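You operate a simulated robot arm through the tools that you are given. There is no shell and no other tool. Be economical: measure what you need, move in short steps, check, and stop when the job is done.

You are at the controls of a simulated robot arm. One attempt, no reset.

Task
Flare the short tube with the white band and stand it in the yellow tray.
Fine: clamp it, wind the pointer into the green, not the red; knob back to 0, dial slide parked, lever open.

Only the result counts: the job must be done as asked and must still hold three seconds after the hand-in. Knocking over, shifting, dropping, spilling or breaking anything else fails it.

Robot
A 7-joint arm with a two-finger parallel gripper, fixed in place. Base frame: the origin is at the foot of the arm, x ahead of it, y to its left, z up; the work surface is at about z = 0.905. Readings come in m, degrees, newtons and seconds.
With the tool pointing down near the work surface it reaches from about 0.3 to 0.68 m from the base axis. Its first joint turns from -66.0 to 66.0 degrees. Payload 1.57 kg.
The TCP is the grasp point between the finger pads, 0.03 m short of the fingertips. In the tool frame z runs along the fingers and y along their closing line. Largest opening 0.11 m; finger width 0.024, thickness 0.012; the body of the gripper, 0.048 by 0.112 m, starts 0.078 m behind the TCP.
Orientation is told as [roll, pitch, yaw] about the base's x, y, z axes, in that order, counted from this pose: with the fingers straight down and closing along the base's y, the tool's x points along the base's -x, its y along +y and its z along -z.

Tools
- The arm moves only by the tool servo_tool. Its argument "plan" is a list of rows, each a list of 7 numbers: the shift along the tool's x, y, z in units of 30 mm (1.0 is 30 mm), then the turn, a rotation vector about the tool's x, y, z in units of 6 degrees (1.0 is 6 degrees), then the closure, from 0 (fully open) to 1 (shut). In form: [[x, y, z, wx, wy, wz, claw], ...]. A call has 1 to 10 rows; each row shifts and turns the commanded pose from where the row before left it, along the tool's axes as they then stand. A call with a number of a shift or a turn outside -1 to 1 is refused whole. Each row takes 0.2 s and may step no farther than 0.05 m and 8.6 degrees from the row before; otherwise, or with a gripper value out of range, the whole call is refused. A pose out of reach is approached as far as the arm can. The call stops where the force on the tool passes 90 N (or 10 N more than at its start, if that is more) or the arm is blocked; 0.2 s more then pass. Each finger travels about 0.108 m/s and halts on what it meets, pressing with about 38 N; the grip force reading is that of the motor and also rises with nothing between the fingers. The clock runs only during rows and for 0.2 s after the last one: add rows that do not move to give the fingers time. The reply holds the time, the measured pose of the TCP, the force on the tool along the base axes, the opening and the grip force, in the units named above and with some noise.
- Cameras (640 x 400 px; columns grow to the right, rows downward): "scene" is fixed at [0.1689, -0.3922, 1.4156]; the picture's right is [0.74, -0.67, 0.00], its down [-0.32, -0.35, -0.88] and it looks along [0.59, 0.65, -0.47] (base axes); focal length 283 px, centre (320, 200). "wrist" rides on the gripper at [-0.036, 0, -0.08] in the tool frame; the picture's right is [0.00, -1.00, 0.00], its down [0.97, 0.00, -0.24] and it looks along [0.24, 0.00, 0.97] (tool axes); focal length 218 px, centre (320, 200). There is no depth. A picture from a camera that has moved, and an enlarged one, comes with that camera's place and axes in the base frame and with its lens.
- grab_frame(camera): a new picture of that camera. The clock stands still meanwhile.
- zoom(camera, box): a new picture of the part [left, top, right, bottom] of that camera's present view, enlarged. The clock stands still meanwhile.
- finish_job(): hands the job in; it is judged then, once.

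Work in short steps. Places have to be worked out from the pictures, the camera data and where the tool is seen: move nearer, look again, correct. Check each grasp and each placing, and mend what went wrong. You have 120 turns and 68 pictures in all, those below and enlarged ones among them. Open the gripper and draw the arm clear of the work before you hand the job in, unless the task says otherwise; then end with one line.

The tools are called after "Call:" as name(argument=value, ...) on one line, values as JSON. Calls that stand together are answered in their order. servo_tool: Moves the arm, as the interface text tells. Its arguments: {"type":"object","properties":{"plan":{"type":"array"}},"required":["plan"]} The other tools are called the same way: grab_frame (camera) takes a picture; zoom (camera, box) takes an enlarged picture of a part of a camera's view; finish_job () hands the job in.

At the start:

```text
time_s: 0.0
eef_pos: [0.374, -0.1598, 1.2922]
orientation: [0.0, 0.0, 0.0]
contact_force: [0.3, -0.5, 0.4]
grip_width: 0.1098
grip_force: 0.1
```

scene: 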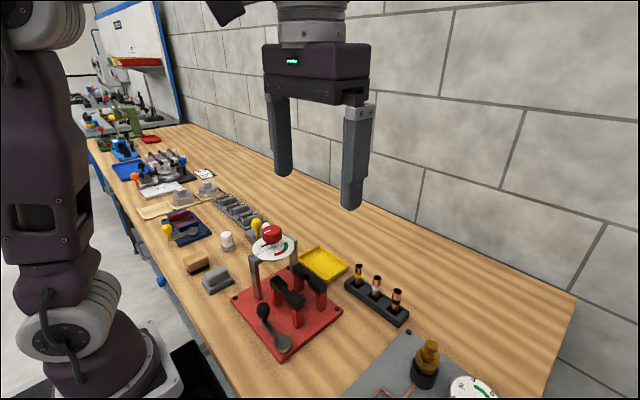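
wrist: 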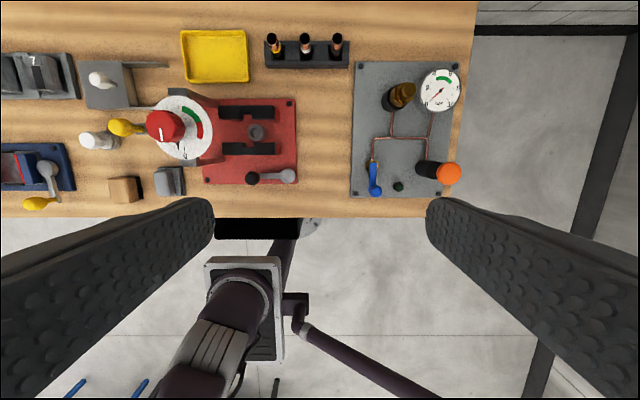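

I start by looking closely at the flaring tool and the tube rack.

Call:
zoom(camera="scene", box=[220, 200, 420, 370])

Call:
zoom(camera="wrist", box=[60, 10, 360, 210])

```text
2.35 times, centred on (320, 285) of scene
camera zoom: at [0.1689, -0.3922, 1.4156], right [0.74, -0.67, 0.0], down [-0.32, -0.35, -0.88], along [0.59, 0.65, -0.47], focal length 665 px, centre (320, 0)
```

zoom: 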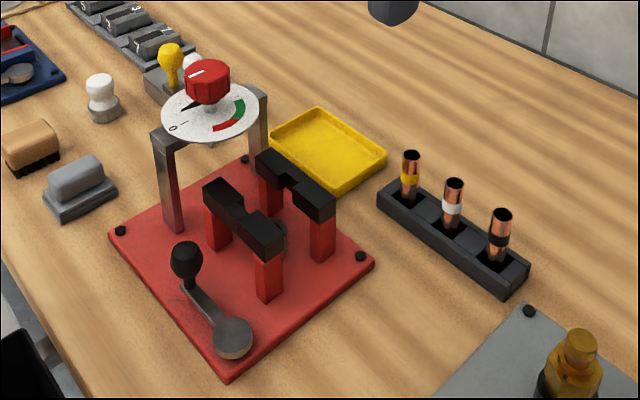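

```text
2.00 times, centred on (210, 110) of wrist
camera zoom: at [0.4103, -0.1603, 1.3723], right [0.0, -1.0, 0.0], down [-0.97, 0.0, 0.24], along [-0.24, 0.0, -0.97], focal length 436 px, centre (540, 380)
```

zoom: 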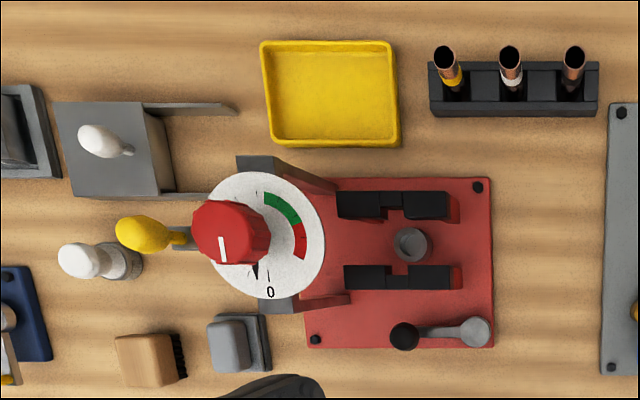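

Socket appears to be near (0.436,-0.036), dial/slide near (0.437,0.045), white-band tube near (0.58,-0.137). I move above the tool for a closer look.

Call:
servo_tool(plan=[[-0.84, 0.8, 0.28, 0, 0, 0, 0], [-0.84, 0.8, 0.28, 0, 0, 0, 0], [-0.84, 0.8, 0.28, 0, 0, 0, 0], [-0.84, 0.8, 0.28, 0, 0, 0, 0], [-0.84, 0.8, 0.28, 0, 0, 0, 0], [0, 0, 0, 0, 0, 0, 0]])

Call:
grab_frame(camera="wrist")

```text
time_s: 1.4
eef_pos: [0.5012, -0.0409, 1.2525]
orientation: [0.1, 0.0, 0.0]
contact_force: [0.2, -0.2, 0.6]
grip_width: 0.1099
grip_force: 0.0
```

```text
63 pictures are left
camera wrist: at [0.537, -0.042, 1.3307], right [0.0, -1.0, 0.0], down [-0.97, 0.0, 0.24], along [-0.24, 0.0, -0.97], focal length 218 px, centre (320, 200)
```

wrist: 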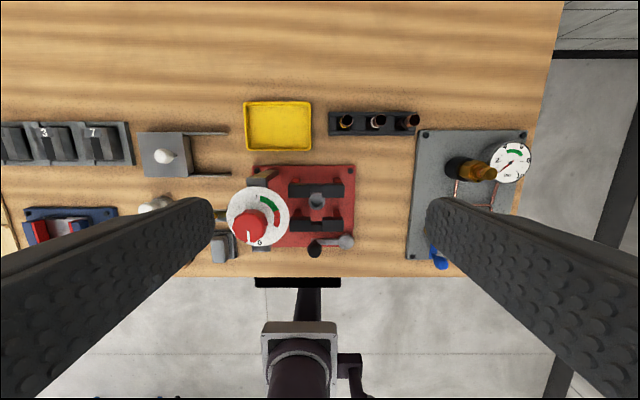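

Call:
zoom(camera="wrist", box=[210, 80, 430, 280])

Call:
zoom(camera="scene", box=[240, 210, 340, 290])

Call:
zoom(camera="scene", box=[230, 260, 350, 370])

```text
2.00 times, centred on (320, 180) of wrist
camera zoom: at [0.537, -0.042, 1.3307], right [0.0, -1.0, 0.0], down [-0.97, 0.0, 0.24], along [-0.24, 0.0, -0.97], focal length 436 px, centre (320, 240)
```

zoom: 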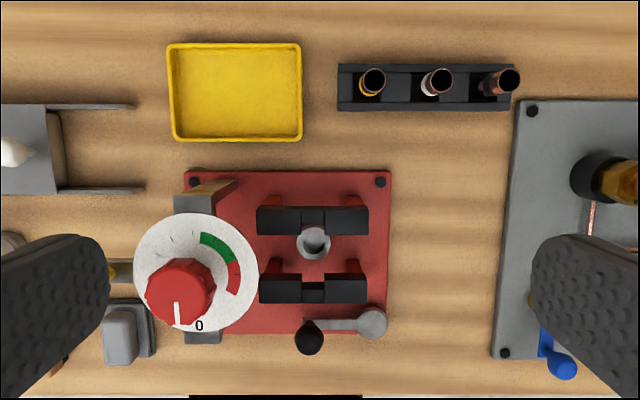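

```text
5.00 times, centred on (290, 250) of scene
camera zoom: at [0.1689, -0.3922, 1.4156], right [0.74, -0.67, 0.0], down [-0.32, -0.35, -0.88], along [0.59, 0.65, -0.47], focal length 1413 px, centre (470, -50)
```

zoom: 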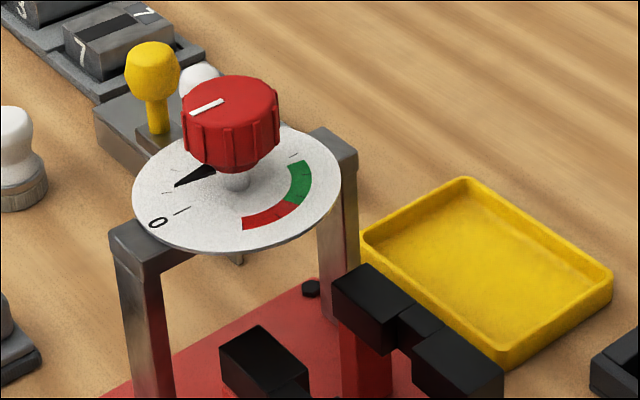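

```text
3.64 times, centred on (290, 315) of scene
camera zoom: at [0.1689, -0.3922, 1.4156], right [0.74, -0.67, 0.0], down [-0.32, -0.35, -0.88], along [0.59, 0.65, -0.47], focal length 1028 px, centre (429, -218)
```

zoom: 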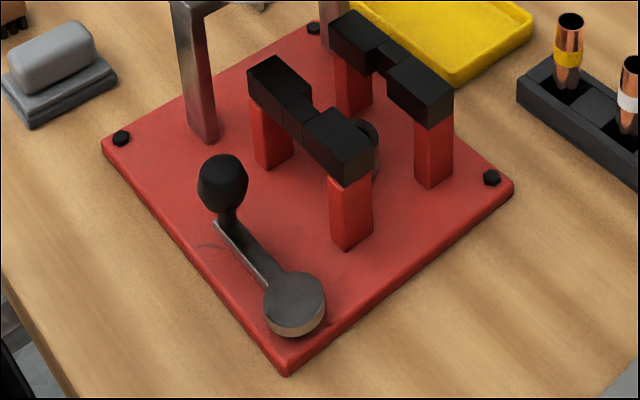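

The handle of the slide is the yellow knob; bars top at z≈0.98, tube top z≈0.975 at (0.575,-0.132). I move lower beside the clamp with yaw −90 to see socket and lever better.

Call:
servo_tool(plan=[[0.5, -0.66, 0.83, 0, 0, 0, 0], [0.5, -0.66, 0.83, 0, 0, 0, 0], [0.5, -0.66, 0.83, 0, 0, 0, 0], [0.5, -0.66, 0.83, 0, 0, 0, 0], [0, 0, 0, 0, 0, 1, 0], [0, 0, 0, 0, 0, 1, 0], [0, 0, 0, 0, 0, 1, 0], [0, 0, 0, 0, 0, 1, 0], [0, 0, 0, 0, 0, 1, 0], [0, 0, 0, 0, 0, 1, 0]])

Call:
servo_tool(plan=[[0, 0, 0, 0, 0, 1, 0], [0, 0, 0, 0, 0, 1, 0], [0, 0, 0, 0, 0, 1, 0], [0, 0, 0, 0, 0, 1, 0], [0, 0, 0, 0, 0, 1, 0], [0, 0, 0, 0, 0, 1, 0], [0, 0, 0, 0, 0, 1, 0], [0, 0, 0, 0, 0, 1, 0], [0, 0, 0, 0, 0, 1, 0], [0, 0, 0, 0, 0, 0, 0]])

Call:
grab_frame(camera="wrist")

```text
time_s: 3.6
eef_pos: [0.4394, -0.1184, 1.153]
orientation: [0.1, 0.0, -36.1]
contact_force: [0.5, 0.3, -0.3]
grip_width: 0.1101
grip_force: 0.1
```

```text
time_s: 5.8
eef_pos: [0.4385, -0.1175, 1.1526]
orientation: [0.0, -0.1, -90.0]
contact_force: [-0.1, -0.6, 0.3]
grip_width: 0.11
grip_force: 0.0
```

```text
59 pictures are left
camera wrist: at [0.4397, -0.1555, 1.2312], right [-1.0, 0.0, 0.0], down [0.0, 0.97, 0.24], along [0.0, 0.24, -0.97], focal length 218 px, centre (320, 200)
```

wrist: 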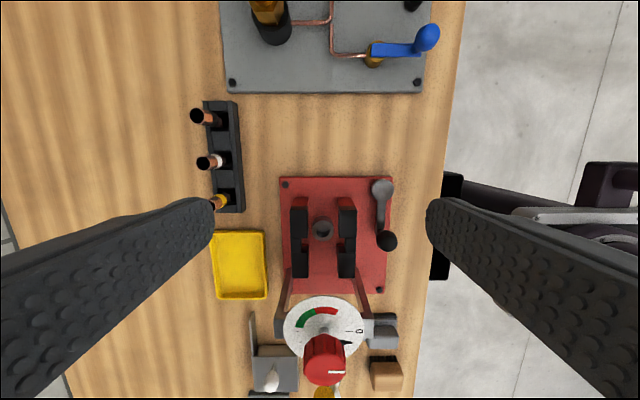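

Call:
zoom(camera="wrist", box=[260, 160, 420, 300])

Call:
zoom(camera="wrist", box=[170, 90, 290, 220])

```text
2.86 times, centred on (340, 230) of wrist
camera zoom: at [0.4397, -0.1555, 1.2312], right [-1.0, 0.0, 0.0], down [0.0, 0.97, 0.24], along [0.0, 0.24, -0.97], focal length 624 px, centre (263, 114)
```

zoom: 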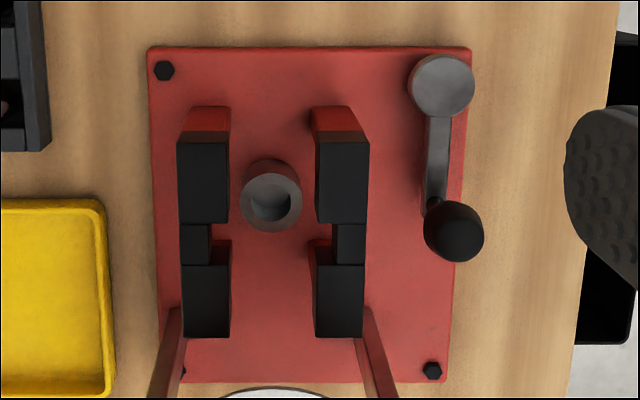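

```text
3.08 times, centred on (230, 155) of wrist
camera zoom: at [0.4397, -0.1555, 1.2312], right [-1.0, 0.0, 0.0], down [0.0, 0.97, 0.24], along [0.0, 0.24, -0.97], focal length 672 px, centre (597, 338)
```

zoom: 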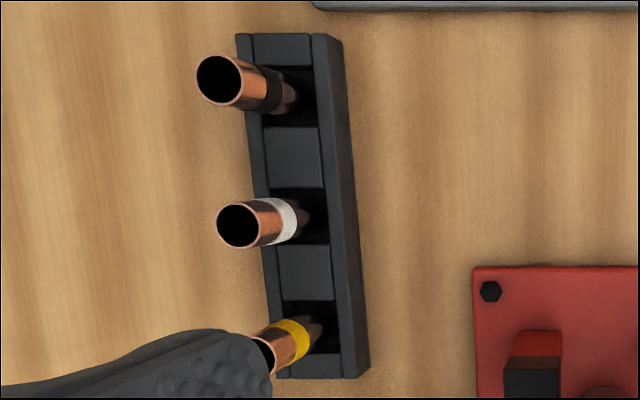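

Geometry: socket ≈(0.436,-0.035), rim z≈0.92, bars (inner gap 37 mm) tops z≈0.978; knob top ≈1.08. I go above the white tube, closing along x, and check alignment.

Call:
servo_tool(plan=[[-0.11, 0.91, 0.6, 0, 0, 0, 0.2], [-0.11, 0.91, 0.6, 0, 0, 0, 0.4], [-0.11, 0.91, 0.6, 0, 0, 0, 0.4], [-0.11, 0.91, 0.6, 0, 0, 0, 0.4], [-0.11, 0.91, 0.6, 0, 0, 0, 0.4], [0, 0, 0, 0, 0, 0, 0.4]])

Call:
grab_frame(camera="wrist")

Call:
zoom(camera="scene", box=[320, 200, 440, 340])

```text
time_s: 7.2
eef_pos: [0.5745, -0.1355, 1.0613]
orientation: [-0.1, 0.0, -90.0]
contact_force: [-0.2, 0.1, -1.2]
grip_width: 0.0659
grip_force: 0.1
```

```text
56 pictures are left
camera wrist: at [0.575, -0.1723, 1.1399], right [-1.0, 0.0, 0.0], down [0.0, 0.97, 0.24], along [0.0, 0.24, -0.97], focal length 218 px, centre (320, 200)
```

wrist: 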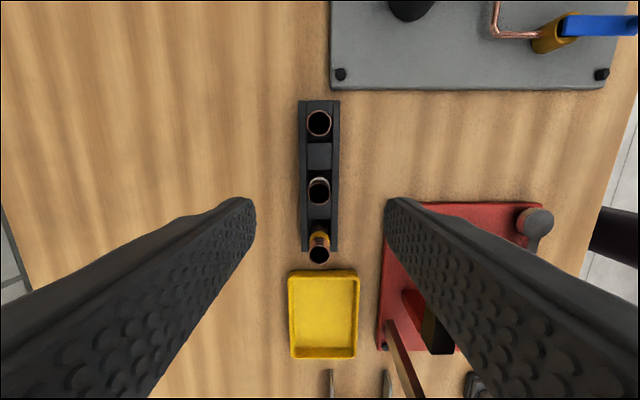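

```text
2.86 times, centred on (380, 270) of scene
camera zoom: at [0.1689, -0.3922, 1.4156], right [0.74, -0.67, 0.0], down [-0.32, -0.35, -0.88], along [0.59, 0.65, -0.47], focal length 807 px, centre (149, 0)
```

zoom: 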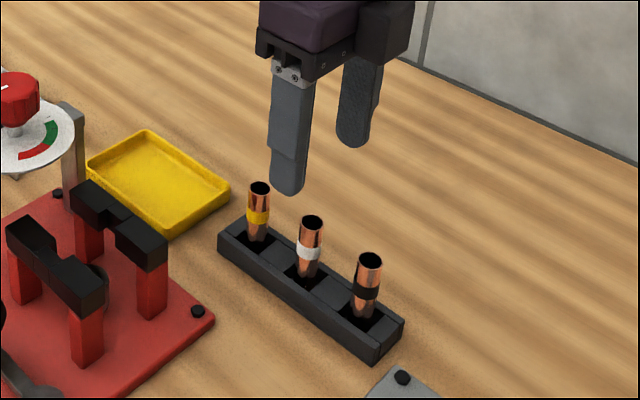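

Tube is centred between fingers at about (0.575,-0.138). Descend so the fingertips overlap the tube's top 20 mm, then close.

Call:
servo_tool(plan=[[-0.08, 0, 0.84, 0, 0, 0, 0.5], [0, 0, 0.84, 0, 0, 0, 0.5], [0, 0.02, 0.84, 0, 0, 0, 0.5], [0, 0, 0, 0, 0, 0, 0.5], [0, 0, 0, 0, 0, 0, 0.7], [0, 0, 0, 0, 0, 0, 0.85], [0, 0, 0, 0, 0, 0, 1], [0, 0, 0, 0, 0, 0, 1]])

Call:
zoom(camera="scene", box=[320, 200, 440, 340])

```text
time_s: 9.0
eef_pos: [0.5783, -0.1349, 0.9853]
orientation: [0.0, -0.1, -89.9]
contact_force: [0.0, 0.0, -0.1]
grip_width: 0.0163
grip_force: 31.5
```

```text
2.86 times, centred on (380, 270) of scene
camera zoom: at [0.1689, -0.3922, 1.4156], right [0.74, -0.67, 0.0], down [-0.32, -0.35, -0.88], along [0.59, 0.65, -0.47], focal length 807 px, centre (149, 0)
```

zoom: 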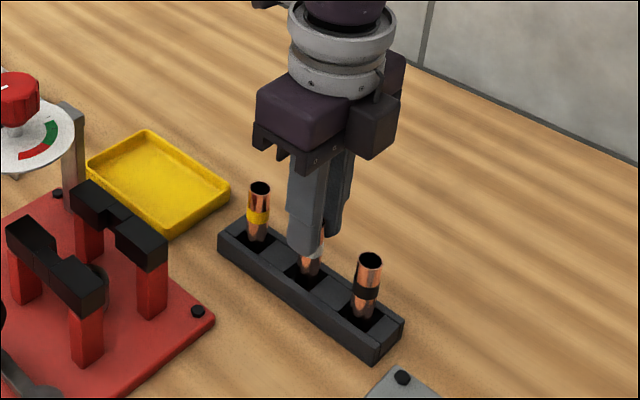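

Held at 16.3 mm. Lift straight up and check.

Call:
servo_tool(plan=[[0, 0, -0.8, 0, 0, 0, 1], [0, 0, -0.9, 0, 0, 0, 1], [0, 0, -0.9, 0, 0, 0, 1], [0, 0, -0.9, 0, 0, 0, 1], [0, 0, -0.9, 0, 0, 0, 1], [0, 0, 0, 0, 0, 0, 1]])

Call:
zoom(camera="scene", box=[310, 130, 450, 300])

Call:
grab_frame(camera="wrist")

```text
time_s: 10.4
eef_pos: [0.5776, -0.1385, 1.117]
orientation: [0.0, 0.0, -90.0]
contact_force: [0.0, -0.3, -0.9]
grip_width: 0.0161
grip_force: 31.5
```

```text
2.35 times, centred on (380, 215) of scene
camera zoom: at [0.1689, -0.3922, 1.4156], right [0.74, -0.67, 0.0], down [-0.32, -0.35, -0.88], along [0.59, 0.65, -0.47], focal length 665 px, centre (179, 165)
```

zoom: 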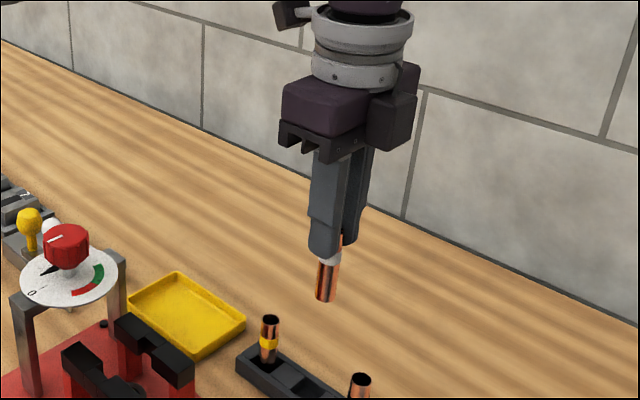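

```text
52 pictures are left
camera wrist: at [0.5787, -0.1755, 1.1966], right [-1.0, 0.0, 0.0], down [0.0, 0.97, 0.24], along [0.0, 0.24, -0.97], focal length 218 px, centre (320, 200)
```

wrist: 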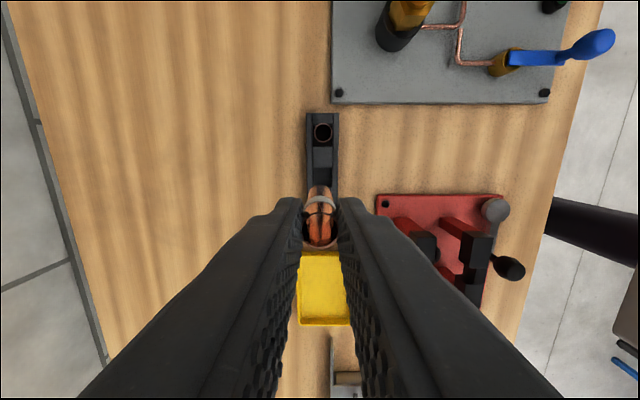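

Tube held upright, ~39 mm hangs below the fingertips (length ≈60 mm). The jaws' 37 mm gap suits fingers closing along y, so I turn back to yaw 0 while up high and move over the socket.

Call:
servo_tool(plan=[[0, 0, 0, 0, 0, -1, 1], [0, 0, 0, 0, 0, -1, 1], [0, 0, 0, 0, 0, -1, 1], [0, 0, 0, 0, 0, -1, 1], [0, 0, 0, 0, 0, -1, 1], [0, 0, 0, 0, 0, -1, 1], [0, 0, 0, 0, 0, -1, 1], [0, 0, 0, 0, 0, -1, 1], [0, 0, 0, 0, 0, -1, 1], [0, 0, 0, 0, 0, -1, 1]])

Call:
servo_tool(plan=[[0, 0, 0, 0, 0, -1, 1], [0, 0, 0, 0, 0, -1, 1], [0, 0, 0, 0, 0, -1, 1], [0, 0, 0, 0, 0, -1, 1], [0, 0, 0, 0, 0, -1, 1], [0.94, 0.66, 0, 0, 0, 0, 1], [0.94, 0.66, 0, 0, 0, 0, 1], [0.94, 0.66, 0, 0, 0, 0, 1], [0.94, 0.66, 0, 0, 0, 0, 1], [0.94, 0.66, 0, 0, 0, 0, 1]])

Call:
grab_frame(camera="wrist")

Call:
zoom(camera="scene", box=[220, 170, 380, 370])

```text
time_s: 12.6
eef_pos: [0.5772, -0.1384, 1.1172]
orientation: [-0.1, 0.0, -29.8]
contact_force: [-0.2, 0.9, -0.6]
grip_width: 0.016
grip_force: 31.7
```

```text
time_s: 14.8
eef_pos: [0.4346, -0.0392, 1.1175]
orientation: [0.0, -0.1, 0.0]
contact_force: [0.0, 0.4, -0.3]
grip_width: 0.0162
grip_force: 31.2
```

```text
51 pictures are left
camera wrist: at [0.4712, -0.041, 1.1971], right [0.0, -1.0, 0.0], down [-0.97, 0.0, 0.24], along [-0.24, 0.0, -0.97], focal length 218 px, centre (320, 200)
```

wrist: 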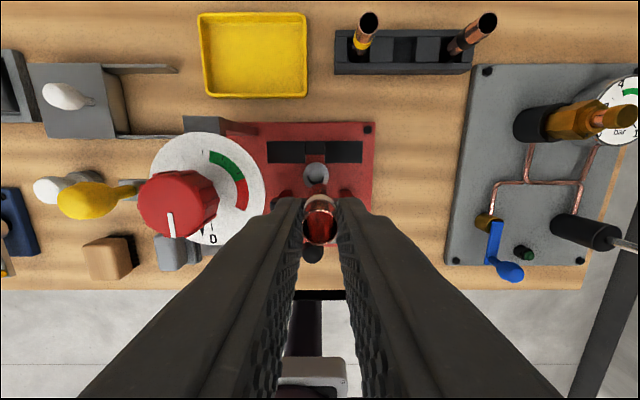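

```text
2.00 times, centred on (300, 270) of scene
camera zoom: at [0.1689, -0.3922, 1.4156], right [0.74, -0.67, 0.0], down [-0.32, -0.35, -0.88], along [0.59, 0.65, -0.47], focal length 565 px, centre (360, 60)
```

zoom: 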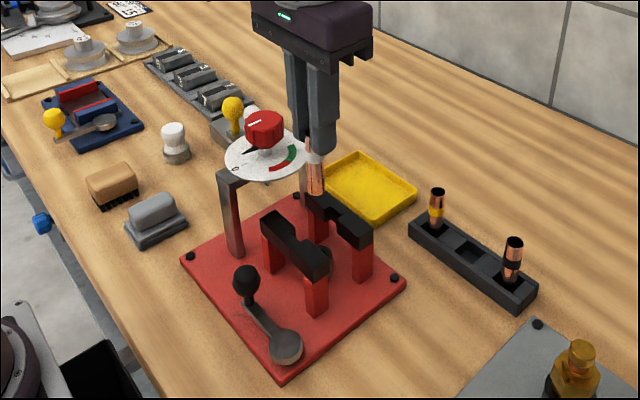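

Socket confirmed at (0.437,-0.036). The gripper body would pass very near the red knob, so I tilt 4° away from it (−y) and lower partway.

Call:
servo_tool(plan=[[-0.08, 0, 0, -0.667, 0, 0, 1], [0, -0.061, 0.746, 0, 0, 0, 1], [0, -0.061, 0.746, 0, 0, 0, 1], [0, -0.061, 0.746, 0, 0, 0, 1], [0, -0.061, 0.746, 0, 0, 0, 1], [0, -0.061, 0.746, 0, 0, 0, 1], [0, 0, 0, 0, 0, 0, 1]])

Call:
grab_frame(camera="wrist")

Call:
zoom(camera="scene", box=[220, 210, 360, 370])

```text
time_s: 16.4
eef_pos: [0.4412, -0.0385, 1.0038]
orientation: [4.0, -0.1, 0.0]
contact_force: [0.9, 2.8, 19.0]
grip_width: 0.0163
grip_force: 31.5
```

```text
49 pictures are left
camera wrist: at [0.4782, -0.0454, 1.0831], right [0.0, -1.0, -0.07], down [-0.97, -0.02, 0.24], along [-0.24, 0.07, -0.97], focal length 218 px, centre (320, 200)
```

wrist: 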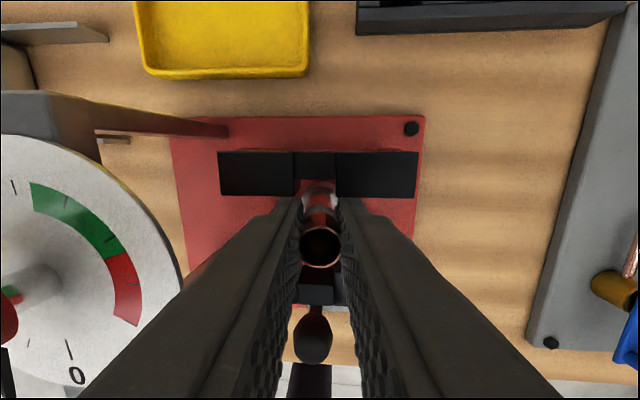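

```text
2.50 times, centred on (290, 290) of scene
camera zoom: at [0.1687, -0.3922, 1.4156], right [0.74, -0.67, 0.0], down [-0.32, -0.35, -0.88], along [0.59, 0.65, -0.47], focal length 706 px, centre (395, -25)
```

zoom: 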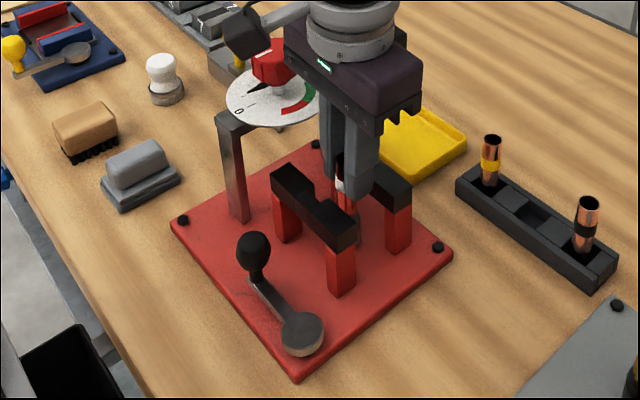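

19 N upward: the tube bottom is touching the cup rim (~z 0.935). Back up 6 mm and re-read the free pose.

Call:
servo_tool(plan=[[0, 0, -0.3, 0, 0, 0, 1], [0, 0, 0, 0, 0, 0, 1]])

Call:
zoom(camera="wrist", box=[220, 130, 420, 290])

Call:
zoom(camera="scene", box=[270, 250, 330, 310])

```text
time_s: 17.0
eef_pos: [0.4411, -0.0404, 1.013]
orientation: [4.0, 0.1, -0.1]
contact_force: [0.4, -0.3, -0.3]
grip_width: 0.0164
grip_force: 31.6
```

```text
2.50 times, centred on (320, 210) of wrist
camera zoom: at [0.4771, -0.0465, 1.0918], right [0.0, -1.0, -0.07], down [-0.97, -0.02, 0.24], along [-0.24, 0.07, -0.97], focal length 546 px, centre (320, 175)
```

zoom: 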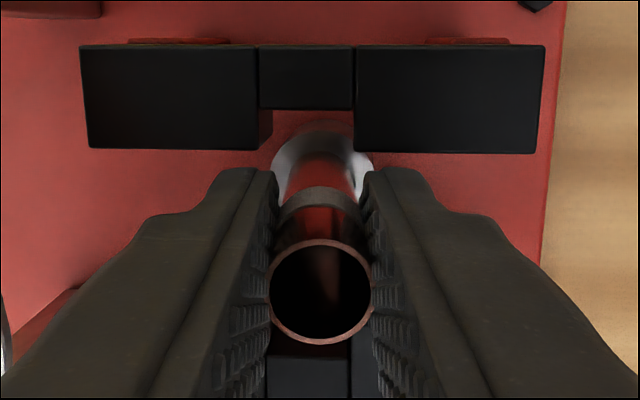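

```text
6.67 times, centred on (300, 280) of scene
camera zoom: at [0.1689, -0.3922, 1.4156], right [0.74, -0.67, 0.0], down [-0.32, -0.35, -0.88], along [0.59, 0.65, -0.47], focal length 1884 px, centre (453, -333)
```

zoom: 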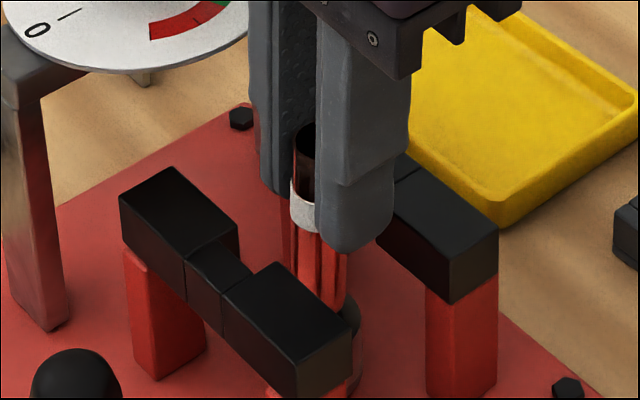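

Free pose x reads 0.441 while the cup centre seems ≈0.4385; y is aligned. Shift 3 mm toward −x and lower again in small steps.

Call:
servo_tool(plan=[[0.1, 0, 0, 0, 0, 0, 1], [0, 0, 0.2, 0, 0, 0, 1], [0, 0, 0.2, 0, 0, 0, 1], [0, 0, 0, 0, 0, 0, 1]])

```text
time_s: 18.0
eef_pos: [0.4372, -0.0394, 1.0017]
orientation: [4.0, -0.2, 0.1]
contact_force: [2.5, 6.2, 41.0]
grip_width: 0.0144
grip_force: 30.6
```

41 N and the opening shrank — still blocked. Back up and look.

Call:
servo_tool(plan=[[0, 0, -0.3, 0, 0, 0, 1], [0, 0, -0.3, 0, 0, 0, 1], [0, 0, 0, 0, 0, 0, 1]])

Call:
zoom(camera="wrist", box=[220, 130, 420, 290])

Call:
zoom(camera="scene", box=[270, 250, 330, 310])

```text
time_s: 18.8
eef_pos: [0.4367, -0.0397, 1.0188]
orientation: [3.9, 0.1, 0.1]
contact_force: [0.0, -0.2, -0.6]
grip_width: 0.0162
grip_force: 31.7
```

```text
2.50 times, centred on (320, 210) of wrist
camera zoom: at [0.4719, -0.0464, 1.0981], right [0.0, -1.0, -0.07], down [-0.97, -0.02, 0.24], along [-0.24, 0.07, -0.97], focal length 546 px, centre (320, 175)
```

zoom: 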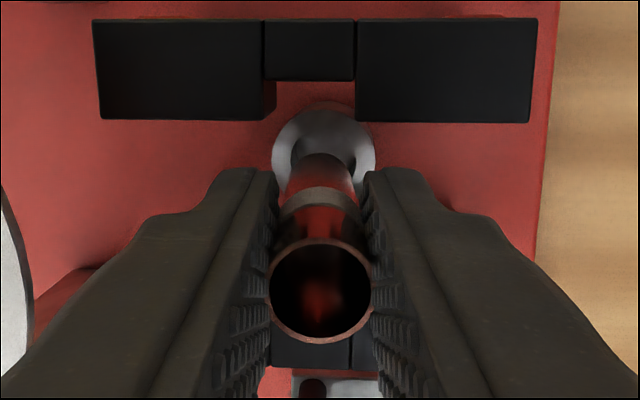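

```text
6.67 times, centred on (300, 280) of scene
camera zoom: at [0.1689, -0.3922, 1.4156], right [0.74, -0.67, 0.0], down [-0.32, -0.35, -0.88], along [0.59, 0.65, -0.47], focal length 1884 px, centre (453, -333)
```

zoom: 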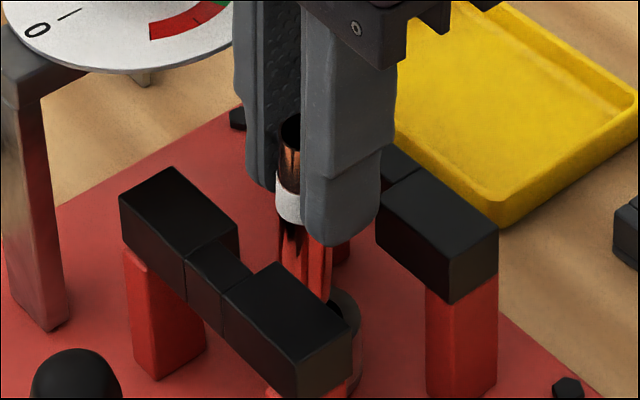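

The tube top sits level with the TCP, so its bottom is ≈62 mm below; contact may actually be the seat's floor. Lower gently to contact and look closely.

Call:
servo_tool(plan=[[0, 0, 0.25, 0, 0, 0, 1], [0, 0, 0.22, 0, 0, 0, 1], [0, 0, 0, 0, 0, 0, 1]])

Call:
zoom(camera="wrist", box=[280, 150, 360, 210])

Call:
zoom(camera="scene", box=[280, 260, 320, 300])

```text
time_s: 19.6
eef_pos: [0.4347, -0.037, 1.005]
orientation: [4.0, 0.0, 0.0]
contact_force: [0.2, -0.4, 0.2]
grip_width: 0.016
grip_force: 31.3
```

```text
6.67 times, centred on (320, 180) of wrist
camera zoom: at [0.472, -0.0446, 1.0847], right [0.0, -1.0, -0.07], down [-0.97, -0.02, 0.24], along [-0.24, 0.07, -0.97], focal length 1455 px, centre (320, 333)
```

zoom: 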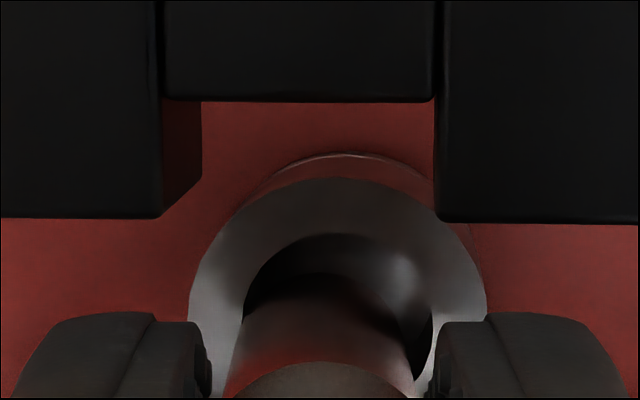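

```text
10.00 times, centred on (300, 280) of scene
camera zoom: at [0.1689, -0.3922, 1.4156], right [0.74, -0.67, 0.0], down [-0.32, -0.35, -0.88], along [0.59, 0.65, -0.47], focal length 2826 px, centre (520, -600)
```

zoom: 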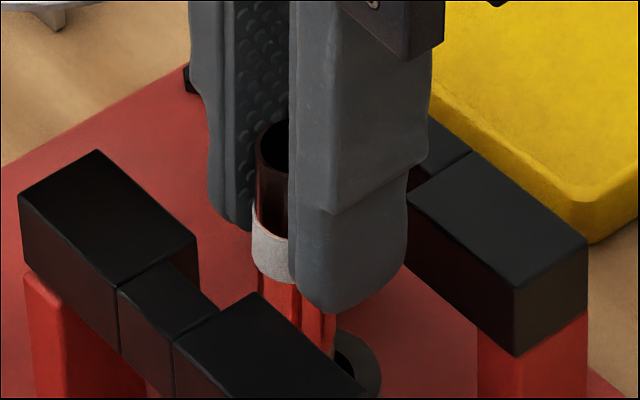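

Now I see the hole clearly: cup hole ≈20 mm; the tube needs ≈1.2 mm toward −y and ≈2 mm toward +x. Correct and lower a bit, then look again.

Call:
servo_tool(plan=[[-0.06, -0.04, 0, 0, 0, 0, 1], [0, 0, 0.08, 0, 0, 0, 1], [0, 0, 0, 0, 0, 0, 1]])

Call:
zoom(camera="wrist", box=[280, 150, 360, 210])

```text
time_s: 20.4
eef_pos: [0.437, -0.0395, 1.0029]
orientation: [4.0, 0.0, -0.1]
contact_force: [-0.9, 1.0, -1.3]
grip_width: 0.016
grip_force: 31.4
```

```text
6.67 times, centred on (320, 180) of wrist
camera zoom: at [0.4738, -0.0465, 1.0821], right [0.0, -1.0, -0.07], down [-0.97, -0.02, 0.24], along [-0.24, 0.07, -0.97], focal length 1455 px, centre (320, 333)
```

zoom: 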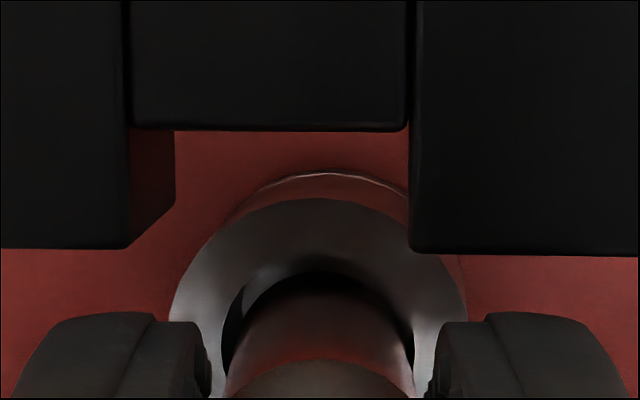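

Aligned now. Descend further in small steps.

Call:
servo_tool(plan=[[0, 0, 0.12, 0, 0, 0, 1], [0, 0, 0.12, 0, 0, 0, 1], [0, 0, 0, 0, 0, 0, 1]])

```text
time_s: 21.2
eef_pos: [0.4371, -0.0403, 0.996]
orientation: [4.1, 0.0, 0.0]
contact_force: [0.2, 0.3, -1.2]
grip_width: 0.0163
grip_force: 31.5
```

Passed the earlier contact height without force — it is entering the cup. Continue.

Call:
servo_tool(plan=[[0, 0, 0.12, 0, 0, 0, 1], [0, 0, 0.12, 0, 0, 0, 1], [0, 0, 0, 0, 0, 0, 1]])

Call:
zoom(camera="wrist", box=[260, 130, 380, 220])

Call:
zoom(camera="scene", box=[260, 210, 330, 300])

```text
time_s: 22.0
eef_pos: [0.4364, -0.0405, 0.9893]
orientation: [4.1, 0.1, 0.1]
contact_force: [0.1, -0.1, 0.6]
grip_width: 0.0161
grip_force: 31.3
```

```text
4.44 times, centred on (320, 175) of wrist
camera zoom: at [0.4736, -0.0463, 1.0689], right [0.0, -1.0, -0.07], down [-0.97, -0.02, 0.24], along [-0.24, 0.07, -0.97], focal length 970 px, centre (320, 311)
```

zoom: 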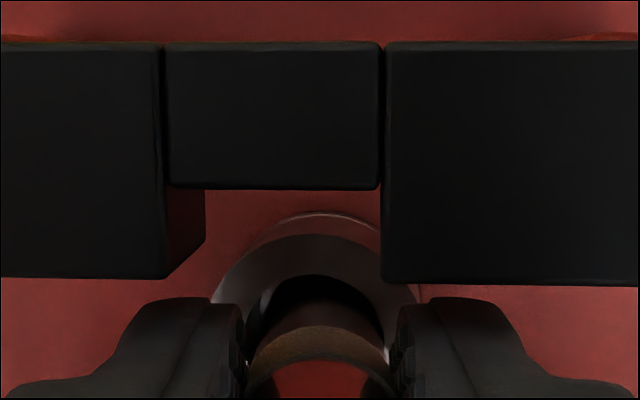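

```text
4.44 times, centred on (295, 255) of scene
camera zoom: at [0.1689, -0.3922, 1.4156], right [0.74, -0.67, 0.0], down [-0.32, -0.35, -0.88], along [0.59, 0.65, -0.47], focal length 1256 px, centre (431, -44)
```

zoom: 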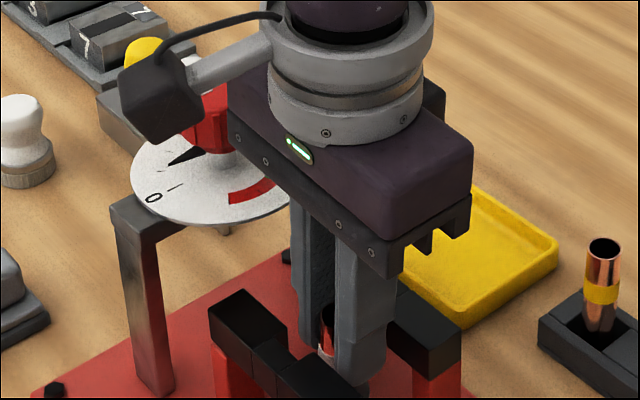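

Tube is inside the cup. Continue down until the floor.

Call:
servo_tool(plan=[[0, 0, 0.1, 0, 0, 0, 1], [0, 0, 0.1, 0, 0, 0, 1], [0, 0, 0, 0, 0, 0, 1]])

```text
time_s: 22.8
eef_pos: [0.4373, -0.0405, 0.9847]
orientation: [3.9, -0.3, 0.1]
contact_force: [-3.8, -4.2, 59.8]
grip_width: 0.0147
grip_force: 30.8
```

Floor reached (60 N). Ease up 2 mm, then open the fingers slightly to release.

Call:
servo_tool(plan=[[0, 0, -0.07, 0, 0, 0, 1], [0, 0, 0, 0, 0, 0, 0.8], [0, 0, 0, 0, 0, 0, 0.7], [0, 0, 0, 0, 0, 0, 0.7]])

Call:
grab_frame(camera="wrist")

```text
time_s: 23.8
eef_pos: [0.4365, -0.0392, 0.9846]
orientation: [4.0, 0.1, -0.1]
contact_force: [-0.2, 0.6, 0.4]
grip_width: 0.0329
grip_force: 0.1
```

```text
38 pictures are left
camera wrist: at [0.4732, -0.0461, 1.0642], right [0.0, -1.0, -0.07], down [-0.97, -0.02, 0.24], along [-0.24, 0.07, -0.97], focal length 218 px, centre (320, 200)
```

wrist: 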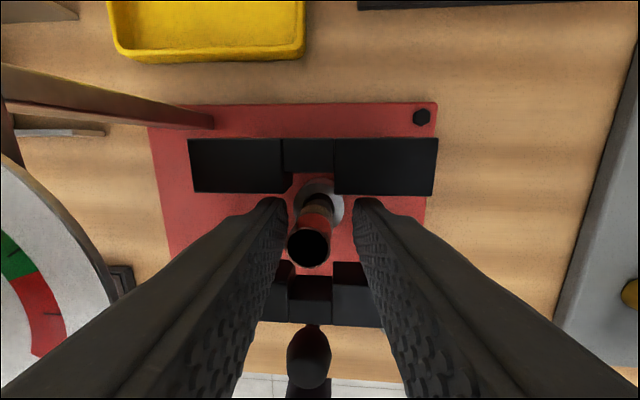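

Tube stands in the cup. Retract up along the tool axis, then inspect the lever.

Call:
servo_tool(plan=[[0, 0, -0.8, 0, 0, 0, 0.7], [0, 0, -0.9, 0, 0, 0, 0.7], [0, 0, -0.9, 0, 0, 0, 0.7], [0, 0, -0.9, 0, 0, 0, 0.7], [0, -0.6, -0.5, 0.667, 0, 0, 0.7], [0, -0.6, 0, 0, 0, 0, 0.7], [0, 0, 0, 0, 0, 0, 0.7]])

Call:
zoom(camera="scene", box=[230, 270, 330, 360])

Call:
grab_frame(camera="wrist")

```text
time_s: 25.4
eef_pos: [0.4392, -0.0845, 1.1042]
orientation: [0.0, 0.0, 0.0]
contact_force: [-0.5, -0.1, -0.1]
grip_width: 0.033
grip_force: 0.1
```

```text
4.44 times, centred on (280, 315) of scene
camera zoom: at [0.1689, -0.3922, 1.4156], right [0.74, -0.67, 0.0], down [-0.32, -0.35, -0.88], along [0.59, 0.65, -0.47], focal length 1256 px, centre (498, -311)
```

zoom: 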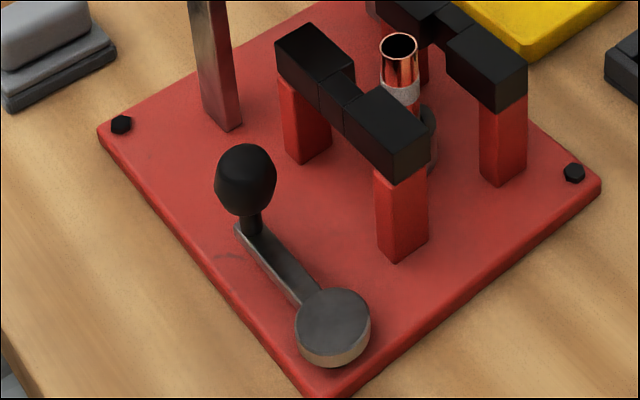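

```text
36 pictures are left
camera wrist: at [0.4755, -0.0859, 1.1831], right [0.0, -1.0, 0.0], down [-0.97, 0.0, 0.24], along [-0.24, 0.0, -0.97], focal length 218 px, centre (320, 200)
```

wrist: 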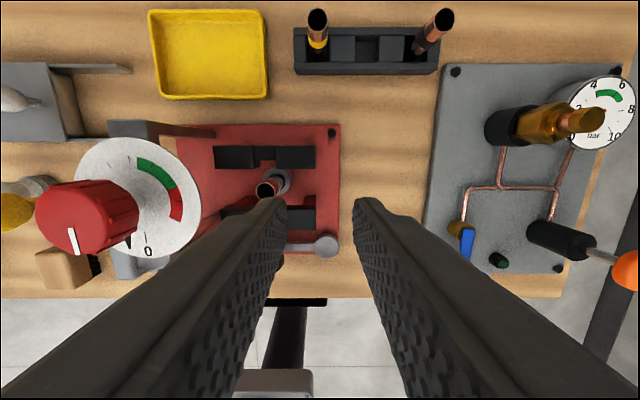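

Tube seated upright, its top above the jaws. Lever ball ≈(0.345,-0.029,0.95), pivot ≈(0.350,-0.095). I'll go above the ball with yaw −90 (fingers straddling in x) to swing it.

Call:
servo_tool(plan=[[0.79, 0.455, 0, 0, 0, 0, 0.6], [0.79, 0.455, 0, 0, 0, 0, 0.6], [0.79, 0.455, 0, 0, 0, 0, 0.6], [0.77, 0.455, 0, 0, 0, 0, 0.6], [0, 0, 0, 0, 0, 1, 0.6], [0, 0, 0, 0, 0, 1, 0.6], [0, 0, 0, 0, 0, 1, 0.6], [0, 0, 0, 0, 0, 1, 0.6], [0, 0, 0, 0, 0, 1, 0.6], [0, 0, 0, 0, 0, 1, 0.6]])

Call:
servo_tool(plan=[[0, 0, 0, 0, 0, 1, 0.6], [0, 0, 0, 0, 0, 1, 0.6], [0, 0, 0, 0, 0, 1, 0.6], [0, 0, 0, 0, 0, 1, 0.6], [0, 0, 0, 0, 0, 1, 0.6], [0, 0, 0, 0, 0, 1, 0.6], [0, 0, 0, 0, 0, 1, 0.6], [0, 0, 0, 0, 0, 1, 0.6], [0, 0, 0, 0, 0, 1, 0.6], [0, 0, 0.7, 0, 0, 0, 0.6]])

Call:
grab_frame(camera="wrist")

```text
time_s: 27.6
eef_pos: [0.343, -0.0285, 1.1047]
orientation: [0.0, 0.0, -36.1]
contact_force: [-0.4, 0.1, -0.6]
grip_width: 0.044
grip_force: 0.0
```

```text
time_s: 29.8
eef_pos: [0.3441, -0.0299, 1.0838]
orientation: [0.0, 0.0, -90.1]
contact_force: [-0.3, -0.1, 0.3]
grip_width: 0.0439
grip_force: 0.0
```

```text
35 pictures are left
camera wrist: at [0.3441, -0.0669, 1.1627], right [-1.0, 0.0, 0.0], down [0.0, 0.97, 0.24], along [0.0, 0.24, -0.97], focal length 218 px, centre (320, 200)
```

wrist: 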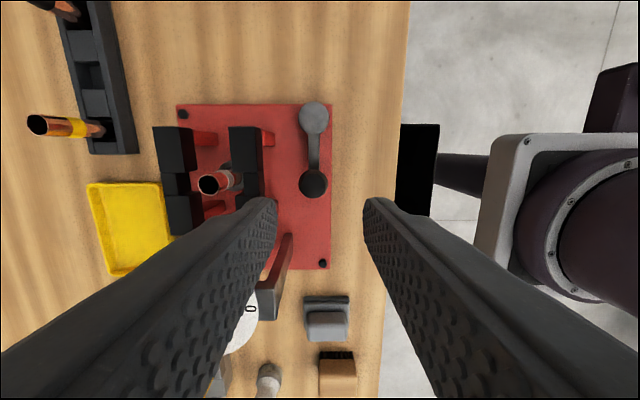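

Ball refined to (0.351,-0.031), pivot (0.350,-0.095). Correct and lower around the ball.

Call:
servo_tool(plan=[[-0.05, 0.22, 0.6, 0, 0, 0, 0.62], [0, 0, 0.8, 0, 0, 0, 0.62], [0, 0, 0.8, 0, 0, 0, 0.62], [0, 0, 0.8, 0, 0, 0, 0.62], [0, 0, 0.8, 0, 0, 0, 0.62], [0, 0, 0, 0, 0, 0, 0.62]])

Call:
zoom(camera="scene", box=[210, 240, 330, 360])

```text
time_s: 31.2
eef_pos: [0.3504, -0.0307, 0.9686]
orientation: [0.1, -0.1, -90.1]
contact_force: [0.3, 0.0, 0.5]
grip_width: 0.0418
grip_force: 0.0
```

```text
3.33 times, centred on (270, 300) of scene
camera zoom: at [0.1689, -0.3922, 1.4156], right [0.74, -0.67, 0.0], down [-0.32, -0.35, -0.88], along [0.59, 0.65, -0.47], focal length 942 px, centre (487, -133)
```

zoom: 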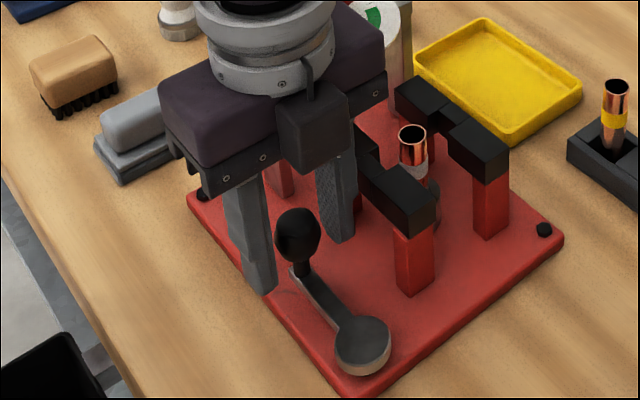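

Fingers straddle the ball. Narrow the gap and try swinging the ball 12° counter-clockwise (outward, −x) gently.

Call:
servo_tool(plan=[[0, 0, 0, 0, 0, 0, 0.75], [0, 0, 0, 0, 0, 0, 0.75], [-0.012, -0.223, 0, 0, 0, -1, 0.75], [-0.012, -0.223, 0, 0, 0, -1, 0.75], [0, 0, 0, 0, 0, 0, 0.75]])

```text
time_s: 32.4
eef_pos: [0.3373, -0.0314, 0.969]
orientation: [0.0, 0.1, -77.9]
contact_force: [1.1, -0.6, 0.3]
grip_width: 0.0284
grip_force: 0.1
```

No resistance. Continue 18° more and look.

Call:
servo_tool(plan=[[-0.012, -0.223, 0, 0, 0, -1, 0.75], [-0.012, -0.223, 0, 0, 0, -1, 0.75], [-0.012, -0.223, 0, 0, 0, -1, 0.75], [0, 0, 0, 0, 0, 0, 0.75]])

Call:
zoom(camera="scene", box=[210, 240, 330, 360])

```text
time_s: 33.4
eef_pos: [0.317, -0.0396, 0.9692]
orientation: [0.1, 0.0, -60.0]
contact_force: [1.0, 0.9, -0.5]
grip_width: 0.0288
grip_force: 0.8
```

```text
3.33 times, centred on (270, 300) of scene
camera zoom: at [0.1689, -0.3922, 1.4156], right [0.74, -0.67, 0.0], down [-0.32, -0.35, -0.88], along [0.59, 0.65, -0.47], focal length 942 px, centre (487, -133)
```

zoom: 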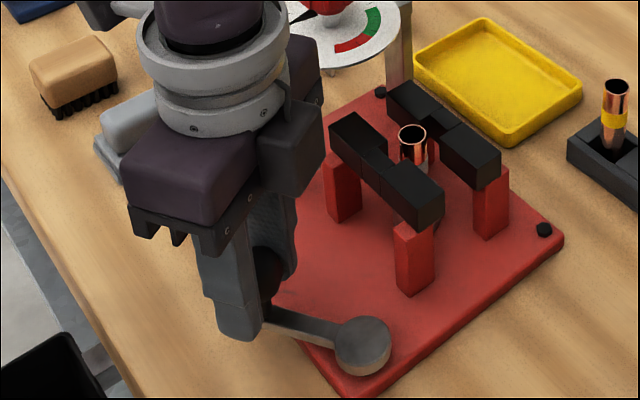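

The lever turns and the jaws are closing. Continue.

Call:
servo_tool(plan=[[-0.012, -0.223, 0, 0, 0, -1, 0.75], [-0.012, -0.223, 0, 0, 0, -1, 0.75], [-0.012, -0.223, 0, 0, 0, -1, 0.75], [-0.012, -0.223, 0, 0, 0, -1, 0.75], [0, 0, 0, 0, 0, 0, 0.75]])

Call:
servo_tool(plan=[[-0.012, -0.223, 0, 0, 0, -1, 0.75], [-0.012, -0.223, 0, 0, 0, -1, 0.75], [-0.012, -0.223, 0, 0, 0, -1, 0.75], [0, 0, 0, 0, 0, 0, 0.75]])

Call:
zoom(camera="scene", box=[200, 230, 340, 370])

```text
time_s: 34.6
eef_pos: [0.2974, -0.0573, 0.9679]
orientation: [0.1, 0.0, -36.0]
contact_force: [0.4, 0.9, 0.1]
grip_width: 0.0288
grip_force: 0.5
```

```text
time_s: 35.6
eef_pos: [0.2887, -0.0754, 0.9676]
orientation: [0.0, 0.0, -17.8]
contact_force: [0.6, 1.4, 0.7]
grip_width: 0.0284
grip_force: 0.3
```

```text
2.86 times, centred on (270, 300) of scene
camera zoom: at [0.1689, -0.3922, 1.4156], right [0.74, -0.67, 0.0], down [-0.32, -0.35, -0.88], along [0.59, 0.65, -0.47], focal length 807 px, centre (463, -86)
```

zoom: 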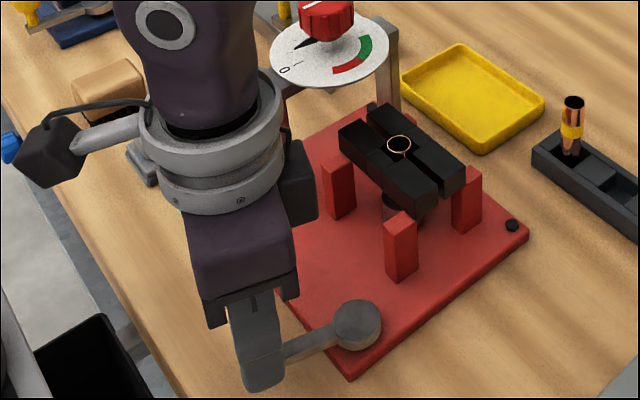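

Jaws nearly touching the tube. Continue to the end of travel, watching force.

Call:
servo_tool(plan=[[-0.012, -0.223, 0, 0, 0, -1, 0.75], [-0.012, -0.223, 0, 0, 0, -1, 0.75], [0, 0, 0, 0, 0, 0, 0.75]])

Call:
servo_tool(plan=[[-0.012, -0.223, 0, 0, 0, -1, 0.75], [0, 0, 0, 0, 0, 0, 0.75]])

```text
time_s: 36.4
eef_pos: [0.2857, -0.0865, 0.9688]
orientation: [0.0, 0.0, -5.9]
contact_force: [5.6, 11.0, -1.2]
grip_width: 0.0378
grip_force: 5.3
```

```text
time_s: 37.0
eef_pos: [0.2864, -0.0934, 0.9688]
orientation: [0.0, 0.1, 0.1]
contact_force: [7.4, 24.2, 0.4]
grip_width: 0.0493
grip_force: 12.5
```

Resistance rises — lever seems at its clamped stop. Check picture.

Call:
zoom(camera="scene", box=[200, 230, 340, 370])

Call:
grab_frame(camera="wrist")

```text
2.86 times, centred on (270, 300) of scene
camera zoom: at [0.1691, -0.3916, 1.4158], right [0.74, -0.67, 0.0], down [-0.32, -0.35, -0.88], along [0.59, 0.65, -0.47], focal length 807 px, centre (463, -86)
```

zoom: 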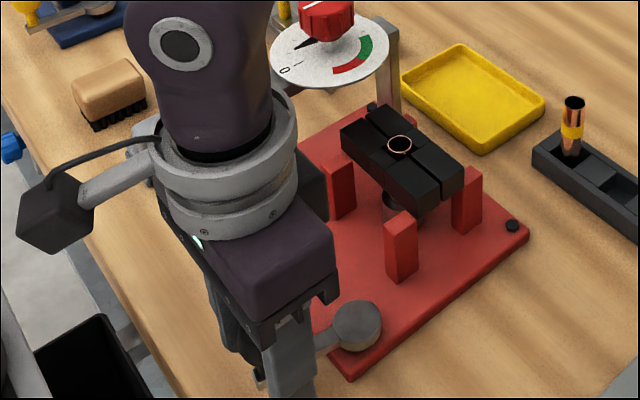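

```text
30 pictures are left
camera wrist: at [0.3223, -0.0948, 1.0486], right [0.0, -1.0, 0.0], down [-0.97, 0.0, 0.24], along [-0.24, 0.0, -0.97], focal length 218 px, centre (320, 200)
```

wrist: 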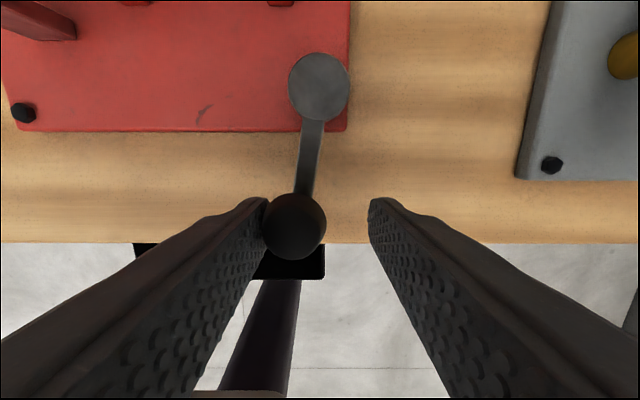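

Lever stands ~80° round with jaws on the tube. I'll grip the ball firmly and try to push a bit further to be sure it's fully clamped.

Call:
servo_tool(plan=[[0, 0.2, 0, 0, 0, 0, 1], [0, 0, 0, 0, 0, 0, 1], [0, 0, 0, 0, 0, 0, 1]])

Call:
servo_tool(plan=[[0, -0.2, 0, 0, 0, 0, 1], [0, -0.2, 0, 0, 0, 0, 1], [0, 0, 0, 0, 0, 0, 1]])

```text
time_s: 37.8
eef_pos: [0.2834, -0.0842, 0.9682]
orientation: [0.5, 0.3, 0.1]
contact_force: [15.5, 76.4, 9.8]
grip_width: 0.0278
grip_force: 38.1
```

```text
time_s: 38.2
eef_pos: [0.2839, -0.0843, 0.9686]
orientation: [1.2, 0.6, 0.1]
contact_force: [21.9, 76.5, 4.2]
grip_width: 0.0286
grip_force: 38.3
stopped in row 2: the force on the tool passed its limit (the readings are from after the stop); the commanded pose is now the measured one
```

No movement under ~80–90 N: it is at its hard stop, clamped. Release the ball and rise.

Call:
servo_tool(plan=[[0, 0, 0, 0, 0, 0, 0.6], [0, 0, 0, 0, 0, 0, 0.55], [0, 0, -0.5, 0, 0, 0, 0.55], [0, 0, -1, 0, 0, 0, 0.55], [0, 0, -1, 0, 0, 0, 0.55], [0, 0, -1, 0, 0, 0, 0.55], [0, 0, -1, 0, 0, 0, 0.55], [-0.5, 0, -0.5, 0, 0, 0, 0.55], [0, 0, 0, 0, 0, 0, 0.55]])

Call:
zoom(camera="scene", box=[210, 200, 350, 360])

```text
time_s: 40.2
eef_pos: [0.299, -0.0964, 1.119]
orientation: [0.7, 0.3, 0.0]
contact_force: [-0.4, -0.6, 0.2]
grip_width: 0.0496
grip_force: 0.1
```

```text
2.50 times, centred on (280, 280) of scene
camera zoom: at [0.1689, -0.3922, 1.4156], right [0.74, -0.67, 0.0], down [-0.32, -0.35, -0.88], along [0.59, 0.65, -0.47], focal length 706 px, centre (420, 0)
```

zoom: 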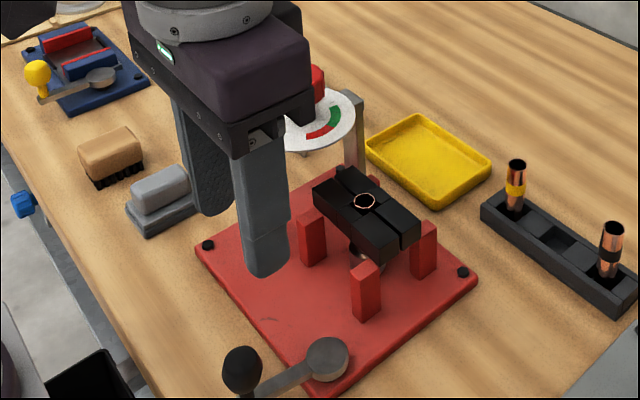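

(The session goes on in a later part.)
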